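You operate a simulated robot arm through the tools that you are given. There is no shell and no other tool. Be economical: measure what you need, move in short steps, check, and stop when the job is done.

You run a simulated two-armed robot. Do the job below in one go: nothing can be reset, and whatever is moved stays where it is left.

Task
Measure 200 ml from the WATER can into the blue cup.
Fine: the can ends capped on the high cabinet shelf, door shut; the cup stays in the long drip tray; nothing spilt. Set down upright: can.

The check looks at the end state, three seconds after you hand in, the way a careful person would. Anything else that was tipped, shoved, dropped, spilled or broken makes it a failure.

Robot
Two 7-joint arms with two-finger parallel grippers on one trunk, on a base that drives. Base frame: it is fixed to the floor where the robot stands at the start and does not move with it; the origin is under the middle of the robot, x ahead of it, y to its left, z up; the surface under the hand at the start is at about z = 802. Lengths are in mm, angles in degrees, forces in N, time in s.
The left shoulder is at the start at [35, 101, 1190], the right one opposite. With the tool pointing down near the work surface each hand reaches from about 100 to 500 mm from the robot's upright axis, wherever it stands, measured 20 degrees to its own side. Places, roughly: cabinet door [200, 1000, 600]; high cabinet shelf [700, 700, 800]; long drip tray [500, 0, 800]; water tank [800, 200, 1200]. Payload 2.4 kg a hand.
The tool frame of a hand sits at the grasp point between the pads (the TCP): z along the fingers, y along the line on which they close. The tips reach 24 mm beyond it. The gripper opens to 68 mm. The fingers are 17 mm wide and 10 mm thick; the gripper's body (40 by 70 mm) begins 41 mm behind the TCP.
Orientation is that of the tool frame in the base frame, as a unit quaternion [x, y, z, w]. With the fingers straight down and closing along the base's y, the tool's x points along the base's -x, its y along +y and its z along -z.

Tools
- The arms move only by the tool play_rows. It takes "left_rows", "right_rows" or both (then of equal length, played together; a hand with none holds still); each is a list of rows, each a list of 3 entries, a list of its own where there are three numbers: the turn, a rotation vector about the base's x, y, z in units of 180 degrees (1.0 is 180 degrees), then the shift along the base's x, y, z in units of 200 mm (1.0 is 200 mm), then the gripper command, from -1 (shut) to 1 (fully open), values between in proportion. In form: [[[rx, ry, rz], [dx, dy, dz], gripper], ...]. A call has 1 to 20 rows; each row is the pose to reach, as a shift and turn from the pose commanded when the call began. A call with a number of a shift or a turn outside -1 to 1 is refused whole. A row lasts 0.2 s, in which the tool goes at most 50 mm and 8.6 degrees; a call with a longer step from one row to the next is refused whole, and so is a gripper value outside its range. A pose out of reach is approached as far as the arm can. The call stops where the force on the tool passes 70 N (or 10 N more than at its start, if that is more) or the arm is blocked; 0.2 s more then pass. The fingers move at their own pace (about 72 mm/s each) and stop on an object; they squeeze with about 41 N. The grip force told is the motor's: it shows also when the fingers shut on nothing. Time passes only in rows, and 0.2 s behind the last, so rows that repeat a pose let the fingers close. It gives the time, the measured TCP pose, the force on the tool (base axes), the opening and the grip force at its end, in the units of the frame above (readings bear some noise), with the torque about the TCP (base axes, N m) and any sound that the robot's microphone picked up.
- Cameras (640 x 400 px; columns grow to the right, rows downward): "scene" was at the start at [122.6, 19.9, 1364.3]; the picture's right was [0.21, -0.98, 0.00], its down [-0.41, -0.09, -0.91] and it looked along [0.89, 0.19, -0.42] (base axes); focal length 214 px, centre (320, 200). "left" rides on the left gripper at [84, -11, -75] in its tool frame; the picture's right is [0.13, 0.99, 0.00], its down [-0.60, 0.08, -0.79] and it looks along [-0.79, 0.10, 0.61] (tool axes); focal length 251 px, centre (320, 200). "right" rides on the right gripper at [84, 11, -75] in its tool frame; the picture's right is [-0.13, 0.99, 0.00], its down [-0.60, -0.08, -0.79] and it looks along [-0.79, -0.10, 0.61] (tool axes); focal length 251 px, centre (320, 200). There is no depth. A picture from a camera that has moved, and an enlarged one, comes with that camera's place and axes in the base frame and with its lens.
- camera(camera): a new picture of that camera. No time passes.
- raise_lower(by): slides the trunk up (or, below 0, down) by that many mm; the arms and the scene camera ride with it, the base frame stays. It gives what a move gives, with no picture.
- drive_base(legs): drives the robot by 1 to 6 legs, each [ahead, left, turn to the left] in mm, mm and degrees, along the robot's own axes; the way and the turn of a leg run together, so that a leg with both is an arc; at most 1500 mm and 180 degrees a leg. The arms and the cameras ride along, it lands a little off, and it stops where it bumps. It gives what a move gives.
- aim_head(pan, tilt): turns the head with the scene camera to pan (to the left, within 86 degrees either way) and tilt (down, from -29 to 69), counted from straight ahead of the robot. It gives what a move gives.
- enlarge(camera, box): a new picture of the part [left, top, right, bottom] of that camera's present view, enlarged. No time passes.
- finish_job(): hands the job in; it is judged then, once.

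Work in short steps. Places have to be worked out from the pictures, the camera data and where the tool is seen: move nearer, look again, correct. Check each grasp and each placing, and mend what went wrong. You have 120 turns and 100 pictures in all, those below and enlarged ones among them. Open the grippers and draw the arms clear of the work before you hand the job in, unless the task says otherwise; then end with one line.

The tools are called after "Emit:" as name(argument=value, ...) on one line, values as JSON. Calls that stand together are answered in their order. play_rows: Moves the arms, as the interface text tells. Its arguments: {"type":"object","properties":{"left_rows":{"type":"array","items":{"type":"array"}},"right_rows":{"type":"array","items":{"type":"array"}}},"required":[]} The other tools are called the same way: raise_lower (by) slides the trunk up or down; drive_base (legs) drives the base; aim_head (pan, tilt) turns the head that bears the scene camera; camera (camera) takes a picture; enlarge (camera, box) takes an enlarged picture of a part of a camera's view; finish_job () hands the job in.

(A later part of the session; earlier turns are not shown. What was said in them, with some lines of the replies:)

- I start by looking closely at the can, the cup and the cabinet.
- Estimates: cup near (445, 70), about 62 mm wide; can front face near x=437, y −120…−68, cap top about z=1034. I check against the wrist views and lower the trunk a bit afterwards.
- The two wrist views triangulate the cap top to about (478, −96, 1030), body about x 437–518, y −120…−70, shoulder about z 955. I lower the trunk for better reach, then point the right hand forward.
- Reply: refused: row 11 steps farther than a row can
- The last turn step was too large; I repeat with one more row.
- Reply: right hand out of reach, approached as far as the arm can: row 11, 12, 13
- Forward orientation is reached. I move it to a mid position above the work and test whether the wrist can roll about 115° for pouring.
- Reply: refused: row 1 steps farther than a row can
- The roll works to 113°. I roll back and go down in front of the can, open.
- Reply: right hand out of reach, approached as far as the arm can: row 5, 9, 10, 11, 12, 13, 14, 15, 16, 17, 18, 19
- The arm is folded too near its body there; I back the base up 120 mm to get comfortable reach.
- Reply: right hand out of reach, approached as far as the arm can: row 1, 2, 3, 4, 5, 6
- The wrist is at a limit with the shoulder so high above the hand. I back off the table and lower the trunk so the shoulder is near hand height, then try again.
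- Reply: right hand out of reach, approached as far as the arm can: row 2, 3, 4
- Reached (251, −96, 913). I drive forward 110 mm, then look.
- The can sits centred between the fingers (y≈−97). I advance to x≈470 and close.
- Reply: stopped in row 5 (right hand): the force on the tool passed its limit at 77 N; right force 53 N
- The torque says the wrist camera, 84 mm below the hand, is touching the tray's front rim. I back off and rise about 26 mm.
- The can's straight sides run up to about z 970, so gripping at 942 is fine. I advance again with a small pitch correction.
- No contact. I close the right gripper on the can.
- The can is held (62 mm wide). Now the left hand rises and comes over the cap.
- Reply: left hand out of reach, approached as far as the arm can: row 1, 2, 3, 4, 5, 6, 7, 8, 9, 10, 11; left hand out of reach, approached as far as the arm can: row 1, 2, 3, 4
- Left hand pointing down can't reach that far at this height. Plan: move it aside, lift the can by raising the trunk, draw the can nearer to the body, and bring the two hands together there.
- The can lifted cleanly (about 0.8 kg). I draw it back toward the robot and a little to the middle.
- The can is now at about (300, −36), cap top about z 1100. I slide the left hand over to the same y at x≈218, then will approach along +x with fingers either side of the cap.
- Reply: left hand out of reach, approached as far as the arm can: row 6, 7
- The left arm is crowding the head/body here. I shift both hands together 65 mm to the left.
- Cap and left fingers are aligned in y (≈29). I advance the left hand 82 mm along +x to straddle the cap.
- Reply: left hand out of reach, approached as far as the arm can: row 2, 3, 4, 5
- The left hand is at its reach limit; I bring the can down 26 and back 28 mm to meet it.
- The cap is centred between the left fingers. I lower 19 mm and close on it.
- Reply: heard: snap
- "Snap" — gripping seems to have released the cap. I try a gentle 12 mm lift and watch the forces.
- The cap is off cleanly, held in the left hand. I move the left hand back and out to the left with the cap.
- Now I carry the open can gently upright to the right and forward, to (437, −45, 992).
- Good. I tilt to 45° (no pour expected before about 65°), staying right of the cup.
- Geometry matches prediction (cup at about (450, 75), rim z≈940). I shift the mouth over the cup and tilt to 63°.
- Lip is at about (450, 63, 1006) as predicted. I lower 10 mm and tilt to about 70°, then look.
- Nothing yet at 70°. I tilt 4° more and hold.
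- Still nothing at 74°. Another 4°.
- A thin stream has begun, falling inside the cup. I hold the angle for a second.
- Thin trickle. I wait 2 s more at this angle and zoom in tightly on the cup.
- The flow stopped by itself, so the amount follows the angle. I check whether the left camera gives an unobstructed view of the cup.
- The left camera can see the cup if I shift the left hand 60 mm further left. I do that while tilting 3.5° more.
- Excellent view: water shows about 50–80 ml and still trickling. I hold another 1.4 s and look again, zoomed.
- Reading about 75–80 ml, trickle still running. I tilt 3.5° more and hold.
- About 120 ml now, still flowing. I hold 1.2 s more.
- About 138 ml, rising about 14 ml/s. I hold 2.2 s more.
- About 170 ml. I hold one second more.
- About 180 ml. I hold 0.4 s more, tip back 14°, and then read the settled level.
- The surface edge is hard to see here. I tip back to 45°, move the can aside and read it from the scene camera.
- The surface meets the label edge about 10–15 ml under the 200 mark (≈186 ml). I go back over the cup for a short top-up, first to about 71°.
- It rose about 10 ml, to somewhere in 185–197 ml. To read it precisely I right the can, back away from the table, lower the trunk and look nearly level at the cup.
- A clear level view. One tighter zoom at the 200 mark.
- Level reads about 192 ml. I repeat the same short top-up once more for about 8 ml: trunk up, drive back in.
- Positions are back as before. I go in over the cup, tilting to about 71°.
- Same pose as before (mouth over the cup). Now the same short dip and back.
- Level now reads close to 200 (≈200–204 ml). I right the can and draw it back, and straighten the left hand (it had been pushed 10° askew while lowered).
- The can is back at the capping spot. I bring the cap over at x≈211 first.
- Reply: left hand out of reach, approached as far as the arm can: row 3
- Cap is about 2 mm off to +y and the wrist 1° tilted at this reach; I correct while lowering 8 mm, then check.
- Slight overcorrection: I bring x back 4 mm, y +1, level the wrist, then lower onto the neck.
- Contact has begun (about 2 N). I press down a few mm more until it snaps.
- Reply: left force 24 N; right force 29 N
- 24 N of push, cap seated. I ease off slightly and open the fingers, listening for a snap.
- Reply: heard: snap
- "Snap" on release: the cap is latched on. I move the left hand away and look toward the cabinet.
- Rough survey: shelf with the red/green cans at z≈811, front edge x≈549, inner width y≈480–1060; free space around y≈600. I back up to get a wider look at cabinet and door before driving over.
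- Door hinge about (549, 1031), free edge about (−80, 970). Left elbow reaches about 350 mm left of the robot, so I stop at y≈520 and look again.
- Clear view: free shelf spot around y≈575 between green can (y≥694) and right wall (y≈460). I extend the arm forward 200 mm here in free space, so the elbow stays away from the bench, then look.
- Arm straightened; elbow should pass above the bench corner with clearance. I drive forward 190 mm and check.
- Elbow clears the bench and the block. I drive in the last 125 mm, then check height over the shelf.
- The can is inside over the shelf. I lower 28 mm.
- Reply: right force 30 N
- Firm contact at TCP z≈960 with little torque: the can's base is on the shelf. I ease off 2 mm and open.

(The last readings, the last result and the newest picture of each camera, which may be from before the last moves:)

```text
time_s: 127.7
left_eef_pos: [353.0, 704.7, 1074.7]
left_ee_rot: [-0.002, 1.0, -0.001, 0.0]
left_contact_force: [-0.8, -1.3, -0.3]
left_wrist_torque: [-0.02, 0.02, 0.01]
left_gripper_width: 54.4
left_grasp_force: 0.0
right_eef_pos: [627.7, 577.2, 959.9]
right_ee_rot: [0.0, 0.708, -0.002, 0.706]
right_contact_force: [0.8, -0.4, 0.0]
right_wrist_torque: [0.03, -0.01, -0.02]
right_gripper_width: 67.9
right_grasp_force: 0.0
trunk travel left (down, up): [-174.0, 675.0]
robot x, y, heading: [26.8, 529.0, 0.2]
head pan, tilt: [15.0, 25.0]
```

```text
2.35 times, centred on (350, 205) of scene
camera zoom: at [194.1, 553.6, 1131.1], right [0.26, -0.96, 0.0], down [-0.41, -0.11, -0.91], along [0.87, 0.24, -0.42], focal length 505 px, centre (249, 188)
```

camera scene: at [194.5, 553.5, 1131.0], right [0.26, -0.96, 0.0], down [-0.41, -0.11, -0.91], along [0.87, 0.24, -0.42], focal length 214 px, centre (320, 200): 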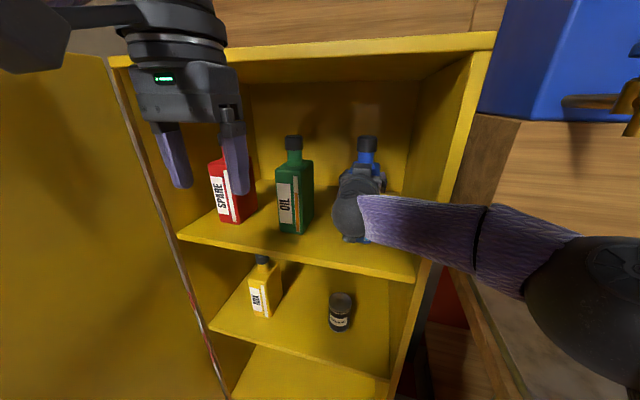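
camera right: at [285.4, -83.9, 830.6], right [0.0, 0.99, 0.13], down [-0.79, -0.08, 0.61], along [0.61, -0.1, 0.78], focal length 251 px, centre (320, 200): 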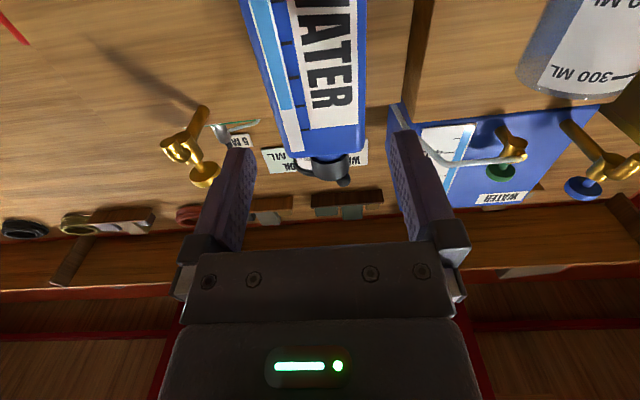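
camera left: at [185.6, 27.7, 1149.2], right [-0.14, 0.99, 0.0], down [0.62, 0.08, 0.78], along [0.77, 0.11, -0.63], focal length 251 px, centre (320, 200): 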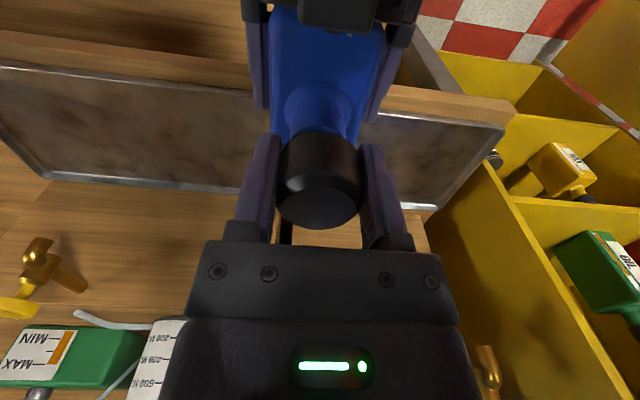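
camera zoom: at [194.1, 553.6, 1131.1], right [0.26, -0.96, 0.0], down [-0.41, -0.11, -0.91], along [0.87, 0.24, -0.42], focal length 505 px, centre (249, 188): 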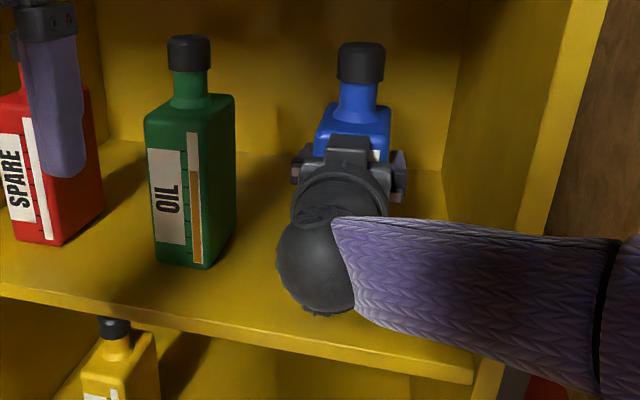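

Released and standing. I pull the hand straight back with the arm, then back the base out.

Emit:
play_rows(right_rows=[[[0, 0, 0], [-0.05, 0, 0], 1], [[0, 0, 0], [-0.13, 0, 0], 1], [[0, 0, 0], [-0.23, 0, 0], 1], [[0, 0, 0], [-0.35, 0, 0], 1], [[0, 0, 0], [-0.47, 0, 0], 1], [[0, 0, 0], [-0.47, 0, 0], 1]])

Emit:
drive_base(legs=[[-330, 0, 0]])

Emit:
aim_head(pan=25, tilt=15)

Emit:
camera(camera="scene")

```text
time_s: 129.1
left_eef_pos: [352.9, 704.8, 1074.9]
left_ee_rot: [-0.001, 1.0, 0.0, 0.001]
left_contact_force: [-0.4, -0.8, 0.3]
left_wrist_torque: [0.0, 0.01, 0.0]
left_gripper_width: 54.0
left_grasp_force: 0.1
right_eef_pos: [534.1, 577.4, 960.1]
right_ee_rot: [-0.002, 0.708, 0.0, 0.706]
right_contact_force: [-0.2, -0.4, 0.0]
right_wrist_torque: [-0.01, 0.02, 0.0]
right_gripper_width: 67.9
right_grasp_force: 0.0
trunk travel left (down, up): [-174.0, 675.0]
robot x, y, heading: [19.6, 529.2, 0.3]
head pan, tilt: [15.0, 25.0]
```

```text
time_s: 131.2
left_eef_pos: [25.6, 705.0, 1074.9]
left_ee_rot: [-0.003, 1.0, -0.001, 0.0]
left_contact_force: [0.2, -0.4, -0.1]
left_wrist_torque: [0.02, 0.02, 0.01]
left_gripper_width: 54.3
left_grasp_force: 0.1
right_eef_pos: [205.9, 576.3, 960.4]
right_ee_rot: [-0.001, 0.708, 0.0, 0.707]
right_contact_force: [-0.7, 0.4, -0.1]
right_wrist_torque: [0.03, 0.01, -0.03]
right_gripper_width: 68.3
right_grasp_force: 0.0
trunk travel left (down, up): [-174.0, 675.0]
robot x, y, heading: [-307.2, 525.1, 0.3]
head pan, tilt: [15.0, 25.0]
```

```text
time_s: 132.0
left_eef_pos: [25.9, 704.0, 1073.9]
left_ee_rot: [-0.002, 1.0, -0.002, 0.001]
left_contact_force: [-0.5, 0.1, 0.2]
left_wrist_torque: [-0.02, -0.02, 0.02]
left_gripper_width: 54.4
left_grasp_force: 0.1
right_eef_pos: [208.1, 575.3, 960.8]
right_ee_rot: [-0.001, 0.708, -0.001, 0.707]
right_contact_force: [-0.9, -0.2, 0.2]
right_wrist_torque: [-0.01, 0.01, 0.04]
right_gripper_width: 67.9
right_grasp_force: 0.0
trunk travel left (down, up): [-174.0, 675.0]
robot x, y, heading: [-301.9, 524.2, 0.3]
head pan, tilt: [25.0, 15.0]
```

```text
24 pictures are left
camera scene: at [-138.0, 567.6, 1147.3], right [0.43, -0.9, 0.0], down [-0.23, -0.11, -0.97], along [0.87, 0.41, -0.26], focal length 214 px, centre (320, 200)
```

scene: 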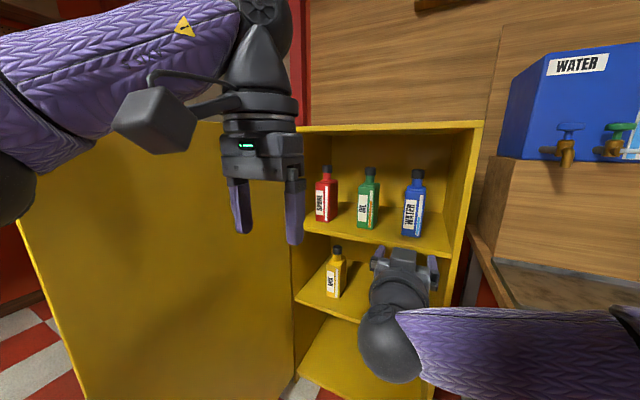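

The WATER can stands upright and capped beside OIL. Now the door: free edge at about (−80, 966), hinge (549, 1030). I'll hook the right hand (pointing forward, shut) round the outside of the free edge. First shut the fingers, retract, back up and drive left.

Emit:
play_rows(right_rows=[[[0, 0, 0], [-0.1, 0, 0], -1], [[0, 0, 0], [-0.25, 0, 0], -1], [[0, 0, 0], [-0.4, 0, 0], -1], [[0, 0, 0], [-0.4, 0, 0], -1]])

Emit:
drive_base(legs=[[-330, 0, 0]])

Emit:
drive_base(legs=[[0, 440, 0]])

Emit:
aim_head(pan=0, tilt=20)

Emit:
camera(camera="scene")

```text
time_s: 133.0
left_eef_pos: [25.7, 704.3, 1074.2]
left_ee_rot: [-0.003, 1.0, -0.002, 0.001]
left_contact_force: [0.4, -0.6, 0.2]
left_wrist_torque: [0.0, -0.01, 0.03]
left_gripper_width: 54.4
left_grasp_force: 0.2
right_eef_pos: [126.1, 578.1, 961.4]
right_ee_rot: [-0.001, 0.708, -0.001, 0.707]
right_contact_force: [0.6, 0.7, -0.6]
right_wrist_torque: [-0.01, 0.03, -0.02]
right_gripper_width: 0.3
right_grasp_force: 23.5
trunk travel left (down, up): [-174.0, 675.0]
robot x, y, heading: [-303.9, 528.5, 0.2]
head pan, tilt: [25.0, 15.0]
```

```text
time_s: 135.1
left_eef_pos: [-296.9, 702.4, 1076.4]
left_ee_rot: [-0.001, 1.0, -0.001, 0.0]
left_contact_force: [-0.6, -0.5, -0.3]
left_wrist_torque: [-0.02, -0.01, -0.01]
left_gripper_width: 54.5
left_grasp_force: 0.1
right_eef_pos: [-196.9, 574.3, 961.8]
right_ee_rot: [-0.001, 0.708, -0.001, 0.707]
right_contact_force: [0.0, 0.0, 0.2]
right_wrist_torque: [-0.04, 0.01, 0.01]
right_gripper_width: 0.0
right_grasp_force: 23.4
trunk travel left (down, up): [-174.0, 675.0]
robot x, y, heading: [-626.4, 524.5, 0.2]
head pan, tilt: [25.0, 15.0]
```

```text
time_s: 137.8
left_eef_pos: [-298.9, 1150.0, 1074.7]
left_ee_rot: [-0.001, 1.0, 0.0, 0.001]
left_contact_force: [-0.4, 0.2, 0.6]
left_wrist_torque: [-0.04, 0.01, 0.02]
left_gripper_width: 54.3
left_grasp_force: 0.0
right_eef_pos: [-197.9, 1023.0, 960.4]
right_ee_rot: [-0.001, 0.708, -0.001, 0.707]
right_contact_force: [-0.4, 0.3, -0.1]
right_wrist_torque: [-0.02, -0.01, 0.03]
right_gripper_width: 0.0
right_grasp_force: 23.8
trunk travel left (down, up): [-174.0, 675.0]
robot x, y, heading: [-630.2, 971.0, 0.4]
head pan, tilt: [25.0, 15.0]
```

```text
time_s: 138.7
left_eef_pos: [-299.2, 1149.7, 1074.9]
left_ee_rot: [-0.001, 1.0, 0.0, 0.0]
left_contact_force: [-0.3, -0.9, -0.1]
left_wrist_torque: [-0.03, -0.02, -0.01]
left_gripper_width: 54.3
left_grasp_force: 0.1
right_eef_pos: [-198.2, 1023.5, 960.4]
right_ee_rot: [-0.001, 0.708, -0.001, 0.707]
right_contact_force: [-0.6, -0.2, -0.2]
right_wrist_torque: [0.0, -0.01, 0.0]
right_gripper_width: 0.0
right_grasp_force: 23.6
trunk travel left (down, up): [-174.0, 675.0]
robot x, y, heading: [-626.6, 972.2, 0.1]
head pan, tilt: [0.0, 20.0]
```

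```text
23 pictures are left
camera scene: at [-453.7, 974.4, 1139.2], right [0.0, -1.0, 0.0], down [-0.34, 0.0, -0.94], along [0.94, 0.0, -0.34], focal length 214 px, centre (320, 200)
```

scene: 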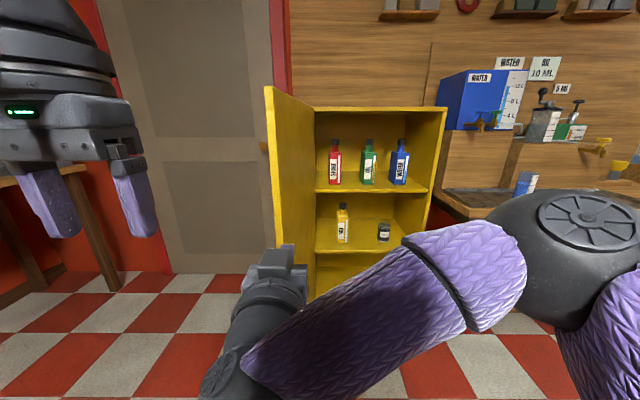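

Re-triangulating, the free edge is nearer (−62, 1068), with the hinge at about (549, 1010). I drive left another 85 mm, then forward 150 so the fingers overlap the outside face.

Emit:
drive_base(legs=[[0, 85, 0]])

Emit:
camera(camera="scene")

```text
time_s: 139.8
left_eef_pos: [-298.2, 1232.2, 1074.9]
left_ee_rot: [0.0, 1.0, -0.001, 0.001]
left_contact_force: [0.3, -0.2, 0.0]
left_wrist_torque: [-0.03, 0.01, 0.0]
left_gripper_width: 54.6
left_grasp_force: 0.1
right_eef_pos: [-198.6, 1106.3, 960.8]
right_ee_rot: [-0.001, 0.708, -0.002, 0.706]
right_contact_force: [-1.1, 1.1, 0.3]
right_wrist_torque: [0.0, -0.05, 0.0]
right_gripper_width: 0.0
right_grasp_force: 23.6
trunk travel left (down, up): [-174.0, 675.0]
robot x, y, heading: [-625.2, 1056.9, 0.2]
head pan, tilt: [0.0, 20.0]
```

```text
22 pictures are left
camera scene: at [-453.9, 1056.7, 1139.2], right [0.0, -1.0, 0.0], down [-0.34, 0.0, -0.94], along [0.94, 0.0, -0.34], focal length 214 px, centre (320, 200)
```

scene: 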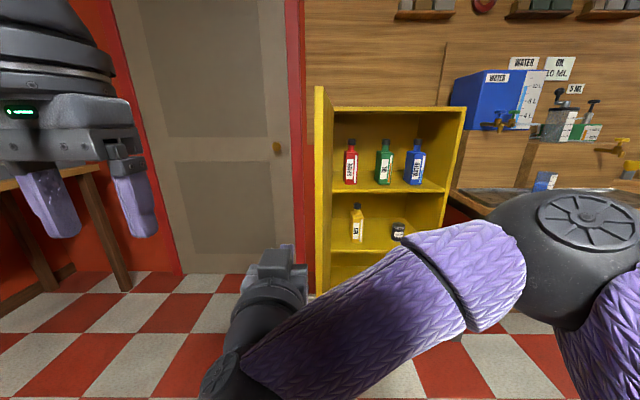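

Free edge confirmed at y≈1060–1068; hand at y=1106 is outside it. Driving forward 150 mm.

Emit:
drive_base(legs=[[150, 0, 0]])

Emit:
camera(camera="scene")

```text
time_s: 141.2
left_eef_pos: [-149.8, 1231.9, 1075.1]
left_ee_rot: [-0.002, 1.0, 0.0, 0.001]
left_contact_force: [0.4, -1.2, -0.4]
left_wrist_torque: [0.0, 0.0, -0.02]
left_gripper_width: 54.4
left_grasp_force: 0.0
right_eef_pos: [-48.8, 1105.5, 960.8]
right_ee_rot: [-0.001, 0.708, -0.003, 0.706]
right_contact_force: [-0.5, 0.9, 0.4]
right_wrist_torque: [-0.01, 0.02, 0.03]
right_gripper_width: 0.0
right_grasp_force: 23.7
trunk travel left (down, up): [-174.0, 675.0]
robot x, y, heading: [-476.0, 1057.1, -0.2]
head pan, tilt: [0.0, 20.0]
```

```text
21 pictures are left
camera scene: at [-304.3, 1057.0, 1139.2], right [0.0, -1.0, 0.0], down [-0.34, 0.0, -0.94], along [0.94, 0.0, -0.34], focal length 214 px, centre (320, 200)
```

scene: 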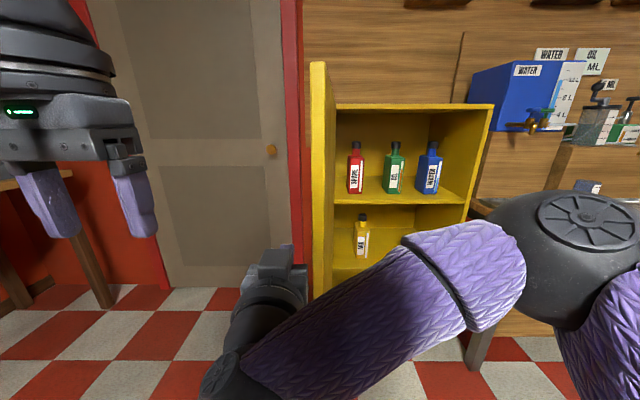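

Fingers are beside the outer face. I pull toward −y by 130 mm in small steps.

Emit:
play_rows(right_rows=[[[0, 0, 0], [0, -0.05, 0], -1], [[0, 0, 0], [0, -0.11, 0], -1], [[0, 0, 0], [0, -0.17, 0], -1], [[0, 0, 0], [0, -0.23, 0], -1], [[0, 0, 0], [0, -0.3, 0], -1], [[0, 0, 0], [0, -0.37, 0], -1], [[0, 0, 0], [0, -0.44, 0], -1], [[0, 0, 0], [0, -0.51, 0], -1], [[0, 0, 0], [0, -0.58, 0], -1], [[0, 0, 0], [0, -0.65, 0], -1], [[0, 0, 0], [0, -0.65, 0], -1]])

Emit:
camera(camera="scene")

```text
time_s: 143.6
left_eef_pos: [-149.1, 1232.7, 1075.1]
left_ee_rot: [-0.001, 1.0, -0.001, 0.001]
left_contact_force: [-0.2, -0.2, 0.1]
left_wrist_torque: [-0.01, 0.02, -0.02]
left_gripper_width: 54.3
left_grasp_force: 0.1
right_eef_pos: [-49.4, 974.9, 960.7]
right_ee_rot: [-0.001, 0.708, -0.001, 0.707]
right_contact_force: [0.3, 0.1, 0.4]
right_wrist_torque: [0.01, 0.02, 0.0]
right_gripper_width: 0.0
right_grasp_force: 23.8
trunk travel left (down, up): [-174.0, 675.0]
robot x, y, heading: [-479.5, 1053.4, 0.1]
head pan, tilt: [0.0, 20.0]
```

```text
20 pictures are left
camera scene: at [-304.4, 1056.9, 1139.2], right [0.0, -1.0, 0.0], down [-0.34, 0.0, -0.94], along [0.94, 0.0, -0.34], focal length 214 px, centre (320, 200)
```

scene: 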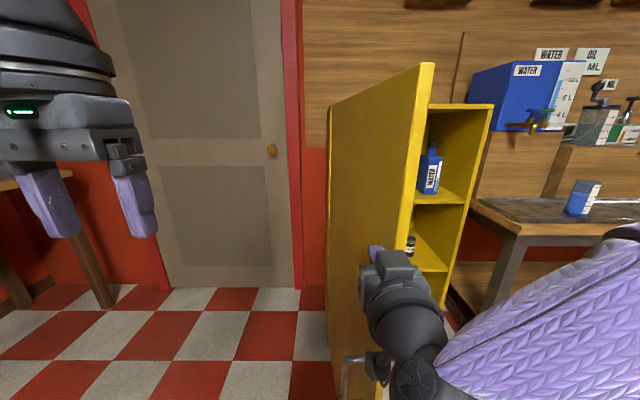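

The door swings freely with the hand. I continue by driving the base right and slightly forward, carrying the hand along the door's arc.

Emit:
drive_base(legs=[[90, -250, 0]])

Emit:
camera(camera="scene")

```text
time_s: 145.4
left_eef_pos: [-55.4, 981.0, 1076.0]
left_ee_rot: [0.002, 1.0, -0.001, 0.001]
left_contact_force: [0.2, 0.6, 0.0]
left_wrist_torque: [0.01, 0.02, -0.02]
left_gripper_width: 54.1
left_grasp_force: 0.1
right_eef_pos: [42.9, 723.7, 959.3]
right_ee_rot: [0.002, 0.708, -0.004, 0.707]
right_contact_force: [-0.1, 0.3, -0.2]
right_wrist_torque: [0.01, 0.01, 0.02]
right_gripper_width: 0.0
right_grasp_force: 24.0
trunk travel left (down, up): [-174.0, 675.0]
robot x, y, heading: [-388.4, 804.1, -0.4]
head pan, tilt: [0.0, 20.0]
```

```text
19 pictures are left
camera scene: at [-211.8, 806.3, 1139.2], right [0.0, -1.0, 0.0], down [-0.34, 0.0, -0.94], along [0.94, 0.0, -0.34], focal length 214 px, centre (320, 200)
```

scene: 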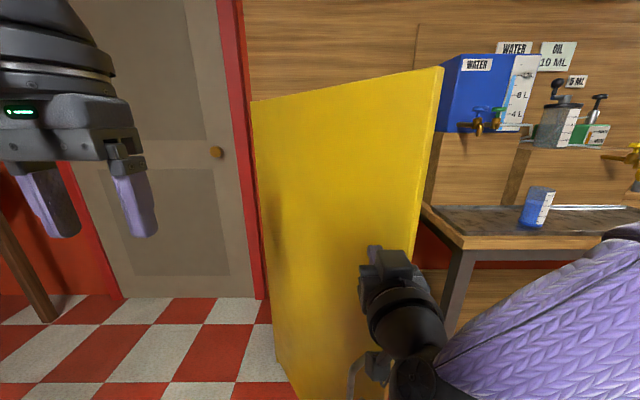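

Door is moving nicely. Continue: forward 200, right 150.

Emit:
drive_base(legs=[[200, -150, 0]])

Emit:
camera(camera="scene")

```text
time_s: 147.3
left_eef_pos: [144.8, 831.7, 1075.2]
left_ee_rot: [0.0, 1.0, -0.001, 0.001]
left_contact_force: [0.1, -0.6, -0.4]
left_wrist_torque: [-0.01, -0.03, 0.01]
left_gripper_width: 54.1
left_grasp_force: 0.1
right_eef_pos: [243.9, 573.5, 960.4]
right_ee_rot: [0.001, 0.708, -0.004, 0.706]
right_contact_force: [-0.1, 0.7, 0.0]
right_wrist_torque: [0.02, 0.0, 0.0]
right_gripper_width: 0.0
right_grasp_force: 23.2
trunk travel left (down, up): [-174.0, 675.0]
robot x, y, heading: [-186.2, 656.5, -0.2]
head pan, tilt: [0.0, 20.0]
```

```text
18 pictures are left
camera scene: at [-10.6, 656.6, 1139.2], right [0.0, -1.0, 0.0], down [-0.34, 0.0, -0.94], along [0.94, 0.0, -0.34], focal length 214 px, centre (320, 200)
```

scene: 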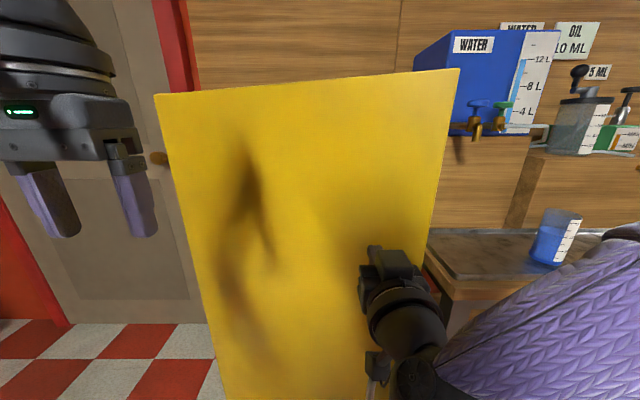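

Over half shut. Now I push forward with the arm 190 mm.

Emit:
play_rows(right_rows=[[[0, 0, 0], [0.08, 0, 0], -1], [[0, 0, 0], [0.18, 0, 0], -1], [[0, 0, 0], [0.28, 0, 0], -1], [[0, 0, 0], [0.38, 0, 0], -1], [[0, 0, 0], [0.48, 0, 0], -1], [[0, 0, 0], [0.58, 0, 0], -1], [[0, 0, 0], [0.68, 0, 0], -1], [[0, 0, 0], [0.78, 0, 0], -1], [[0, 0, 0], [0.88, 0, 0], -1], [[0, 0, 0], [0.95, 0, 0], -1], [[0, 0, 0], [0.95, 0, 0], -1]])

Emit:
camera(camera="scene")

```text
time_s: 149.7
left_eef_pos: [144.4, 830.3, 1075.7]
left_ee_rot: [0.001, 1.0, -0.002, 0.001]
left_contact_force: [-0.7, 0.3, -1.4]
left_wrist_torque: [0.04, 0.0, -0.02]
left_gripper_width: 54.6
left_grasp_force: 0.1
right_eef_pos: [427.0, 576.7, 960.8]
right_ee_rot: [0.002, 0.711, -0.005, 0.704]
right_contact_force: [-0.3, 0.1, 0.1]
right_wrist_torque: [0.01, 0.01, 0.0]
right_gripper_width: 0.1
right_grasp_force: 23.7
right hand out of reach, approached as far as the arm can: row 5, 6, 7, 8, 9, 10, 11
trunk travel left (down, up): [-174.0, 675.0]
robot x, y, heading: [-183.3, 656.9, -0.2]
head pan, tilt: [0.0, 20.0]
```

```text
17 pictures are left
camera scene: at [-10.6, 656.6, 1139.2], right [0.0, -1.0, 0.0], down [-0.34, 0.0, -0.94], along [0.94, 0.0, -0.34], focal length 214 px, centre (320, 200)
```

scene: 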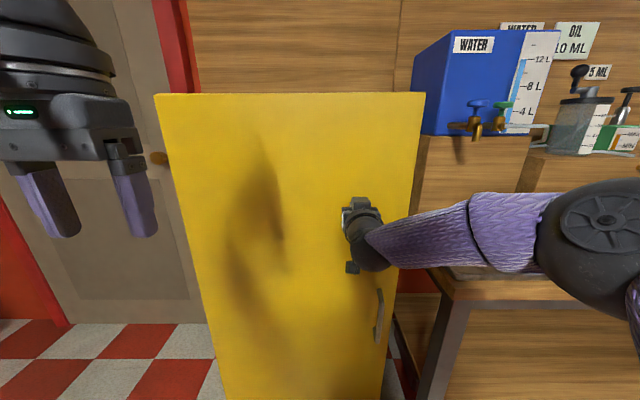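

The door looks nearly or fully shut, having swung on. I drive forward 80 mm and then press it to make sure.

Emit:
drive_base(legs=[[80, 0, 0]])

Emit:
camera(camera="scene")

```text
time_s: 150.7
left_eef_pos: [198.9, 829.7, 1074.8]
left_ee_rot: [0.002, 1.0, -0.001, 0.002]
left_contact_force: [0.5, 0.6, 1.6]
left_wrist_torque: [-0.02, 0.02, 0.0]
left_gripper_width: 54.6
left_grasp_force: 0.0
right_eef_pos: [477.1, 577.1, 960.5]
right_ee_rot: [0.001, 0.712, -0.005, 0.702]
right_contact_force: [-25.4, -0.5, 3.9]
right_wrist_torque: [0.11, -0.26, 0.05]
right_gripper_width: 0.0
right_grasp_force: 23.7
trunk travel left (down, up): [-174.0, 675.0]
robot x, y, heading: [-129.2, 653.2, -0.4]
head pan, tilt: [0.0, 20.0]
stopped in leg 1: the force on the tool passed its limit at 171 N (the readings are from after the stop); the commanded pose is now the measured one
```

```text
16 pictures are left
camera scene: at [41.5, 655.8, 1139.8], right [0.0, -1.0, 0.0], down [-0.34, 0.0, -0.94], along [0.94, 0.0, -0.34], focal length 214 px, centre (320, 200)
```

scene: 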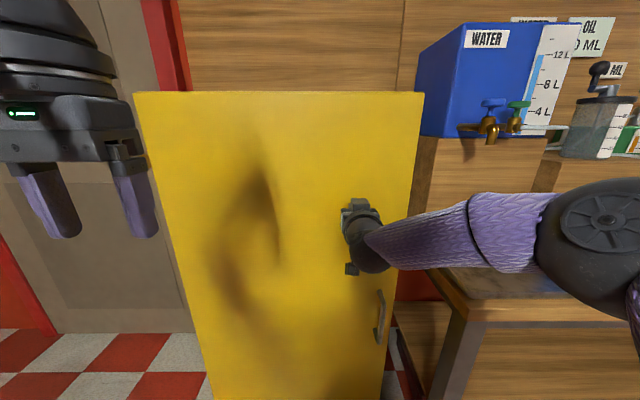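

Contact at tip x≈501: the door is against the cabinet. I back off and inspect the door's edge and the cup.

Emit:
drive_base(legs=[[-200, 0, 0]])

Emit:
camera(camera="scene")

```text
time_s: 152.3
left_eef_pos: [2.8, 833.4, 1073.7]
left_ee_rot: [-0.001, 1.0, -0.001, 0.0]
left_contact_force: [-0.2, 0.5, -0.4]
left_wrist_torque: [0.0, 0.02, 0.02]
left_gripper_width: 54.5
left_grasp_force: 0.1
right_eef_pos: [280.2, 579.6, 958.4]
right_ee_rot: [0.0, 0.714, -0.003, 0.701]
right_contact_force: [-0.3, 0.4, -0.7]
right_wrist_torque: [0.0, 0.01, 0.01]
right_gripper_width: 0.0
right_grasp_force: 23.4
trunk travel left (down, up): [-174.0, 675.0]
robot x, y, heading: [-327.5, 657.7, 0.0]
head pan, tilt: [0.0, 20.0]
```

```text
15 pictures are left
camera scene: at [-154.2, 657.2, 1139.2], right [0.0, -1.0, 0.0], down [-0.34, 0.0, -0.94], along [0.94, 0.0, -0.34], focal length 214 px, centre (320, 200)
```

scene: 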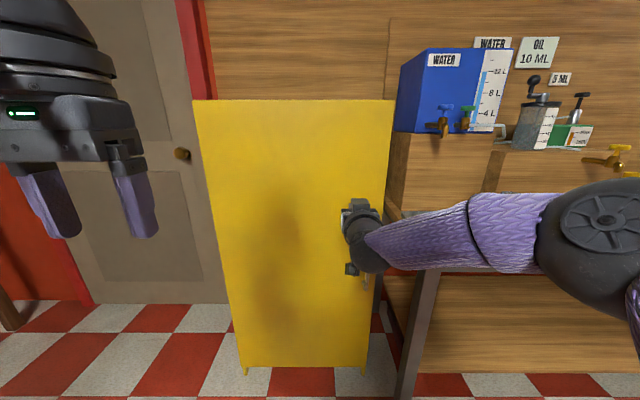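

The top edge looks flush. I drive back to the bench side to check the door gap from the right and the cup once more.

Emit:
drive_base(legs=[[-120, 0, 0], [0, -620, 0]])

Emit:
aim_head(pan=22, tilt=15)

Emit:
camera(camera="scene")

```text
time_s: 156.6
left_eef_pos: [-114.6, 225.0, 1075.1]
left_ee_rot: [-0.005, 1.0, 0.0, 0.0]
left_contact_force: [-0.9, 0.7, -0.9]
left_wrist_torque: [0.01, -0.01, 0.01]
left_gripper_width: 54.4
left_grasp_force: 0.0
right_eef_pos: [166.9, -26.7, 958.3]
right_ee_rot: [-0.002, 0.714, -0.001, 0.701]
right_contact_force: [0.2, -0.2, -0.8]
right_wrist_torque: [0.0, 0.02, 0.0]
right_gripper_width: 0.0
right_grasp_force: 23.4
trunk travel left (down, up): [-174.0, 675.0]
robot x, y, heading: [-444.5, 49.6, 0.5]
head pan, tilt: [0.0, 20.0]
```

```text
time_s: 157.4
left_eef_pos: [-116.0, 224.5, 1074.5]
left_ee_rot: [-0.004, 1.0, -0.001, 0.0]
left_contact_force: [-0.3, -1.1, 0.1]
left_wrist_torque: [-0.03, 0.0, 0.02]
left_gripper_width: 54.2
left_grasp_force: 0.1
right_eef_pos: [165.7, -26.2, 958.7]
right_ee_rot: [-0.003, 0.713, 0.0, 0.701]
right_contact_force: [0.2, 0.3, -0.9]
right_wrist_torque: [0.0, -0.04, 0.02]
right_gripper_width: 0.2
right_grasp_force: 23.3
trunk travel left (down, up): [-174.0, 675.0]
robot x, y, heading: [-446.7, 42.4, 0.2]
head pan, tilt: [22.0, 15.0]
```

```text
14 pictures are left
camera scene: at [-276.4, 82.7, 1147.3], right [0.38, -0.92, 0.0], down [-0.24, -0.1, -0.97], along [0.89, 0.37, -0.26], focal length 214 px, centre (320, 200)
```

scene: 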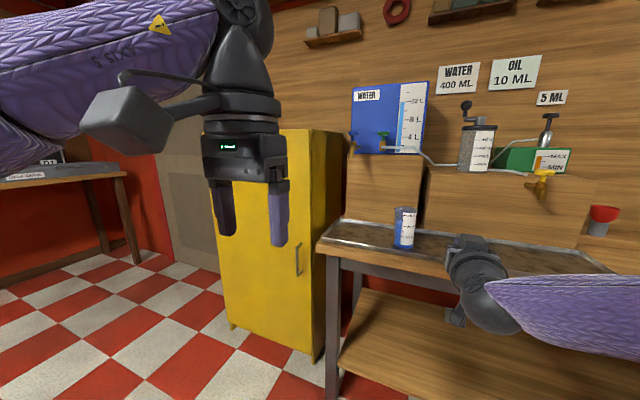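

Emit:
enlarge(camera="scene", box=[280, 120, 350, 240])

Emit:
enlarge(camera="scene", box=[385, 195, 427, 255])

```text
3.33 times, centred on (315, 180) of scene
camera zoom: at [-276.4, 82.7, 1147.3], right [0.38, -0.92, 0.0], down [-0.24, -0.1, -0.97], along [0.89, 0.37, -0.26], focal length 715 px, centre (337, 267)
```

zoom: 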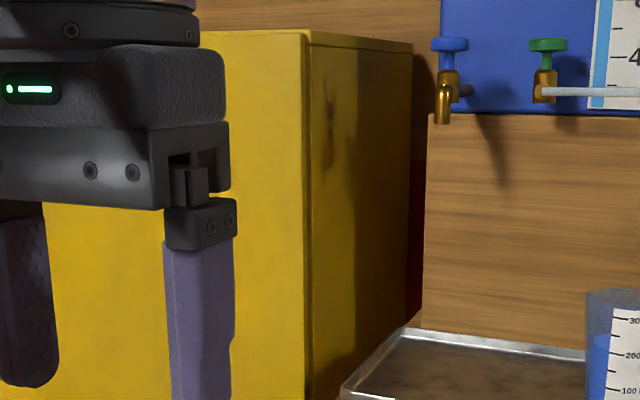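

```text
6.67 times, centred on (406, 225) of scene
camera zoom: at [-276.4, 82.7, 1147.3], right [0.38, -0.92, 0.0], down [-0.24, -0.1, -0.97], along [0.89, 0.37, -0.26], focal length 1430 px, centre (-253, 33)
```

zoom: 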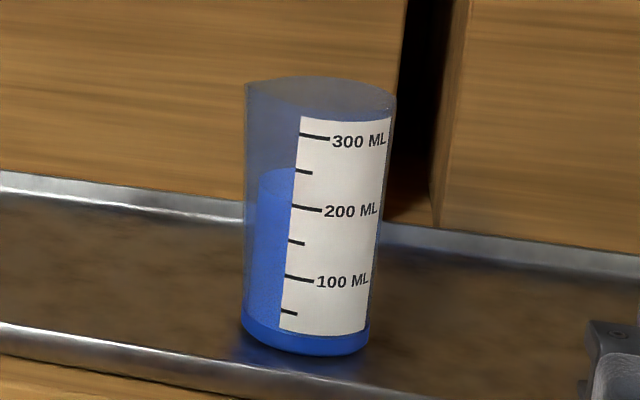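

Door is flush all along, the cup stands in the tray at about 200 ml, and the tray is dry. I open the grippers, with the arms clear of the work.

Emit:
play_rows(left_rows=[[[0, 0, 0], [0, 0, 0], 1], [[0, 0, 0], [0, 0, 0], 1], [[0, 0, 0], [0, 0, 0], 1]], right_rows=[[[0, 0, 0], [0, 0, 0], 0], [[0, 0, 0], [0, 0, 0], 1], [[0, 0, 0], [0, 0, 0], 1]])

Emit:
finish_job()

```text
time_s: 158.2
left_eef_pos: [-114.7, 224.7, 1074.6]
left_ee_rot: [-0.005, 1.0, -0.001, 0.0]
left_contact_force: [0.5, 0.6, 1.0]
left_wrist_torque: [-0.01, 0.01, 0.01]
left_gripper_width: 68.0
left_grasp_force: 0.1
right_eef_pos: [166.4, -25.5, 958.7]
right_ee_rot: [-0.002, 0.714, -0.002, 0.7]
right_contact_force: [0.3, -1.0, -0.4]
right_wrist_torque: [0.01, 0.03, 0.01]
right_gripper_width: 68.3
right_grasp_force: 0.1
trunk travel left (down, up): [-174.0, 675.0]
robot x, y, heading: [-440.9, 47.0, 0.5]
head pan, tilt: [22.0, 15.0]
```

```text
The job is handed in.
```

The blue cup holds about 200 ml (I read 200–204 ml) and stands in the drip tray, which looked dry; the WATER can was set capped and upright on the high shelf and the door is shut, though I pressed it harder than intended (171 N) and did not reopen it to check the cans.
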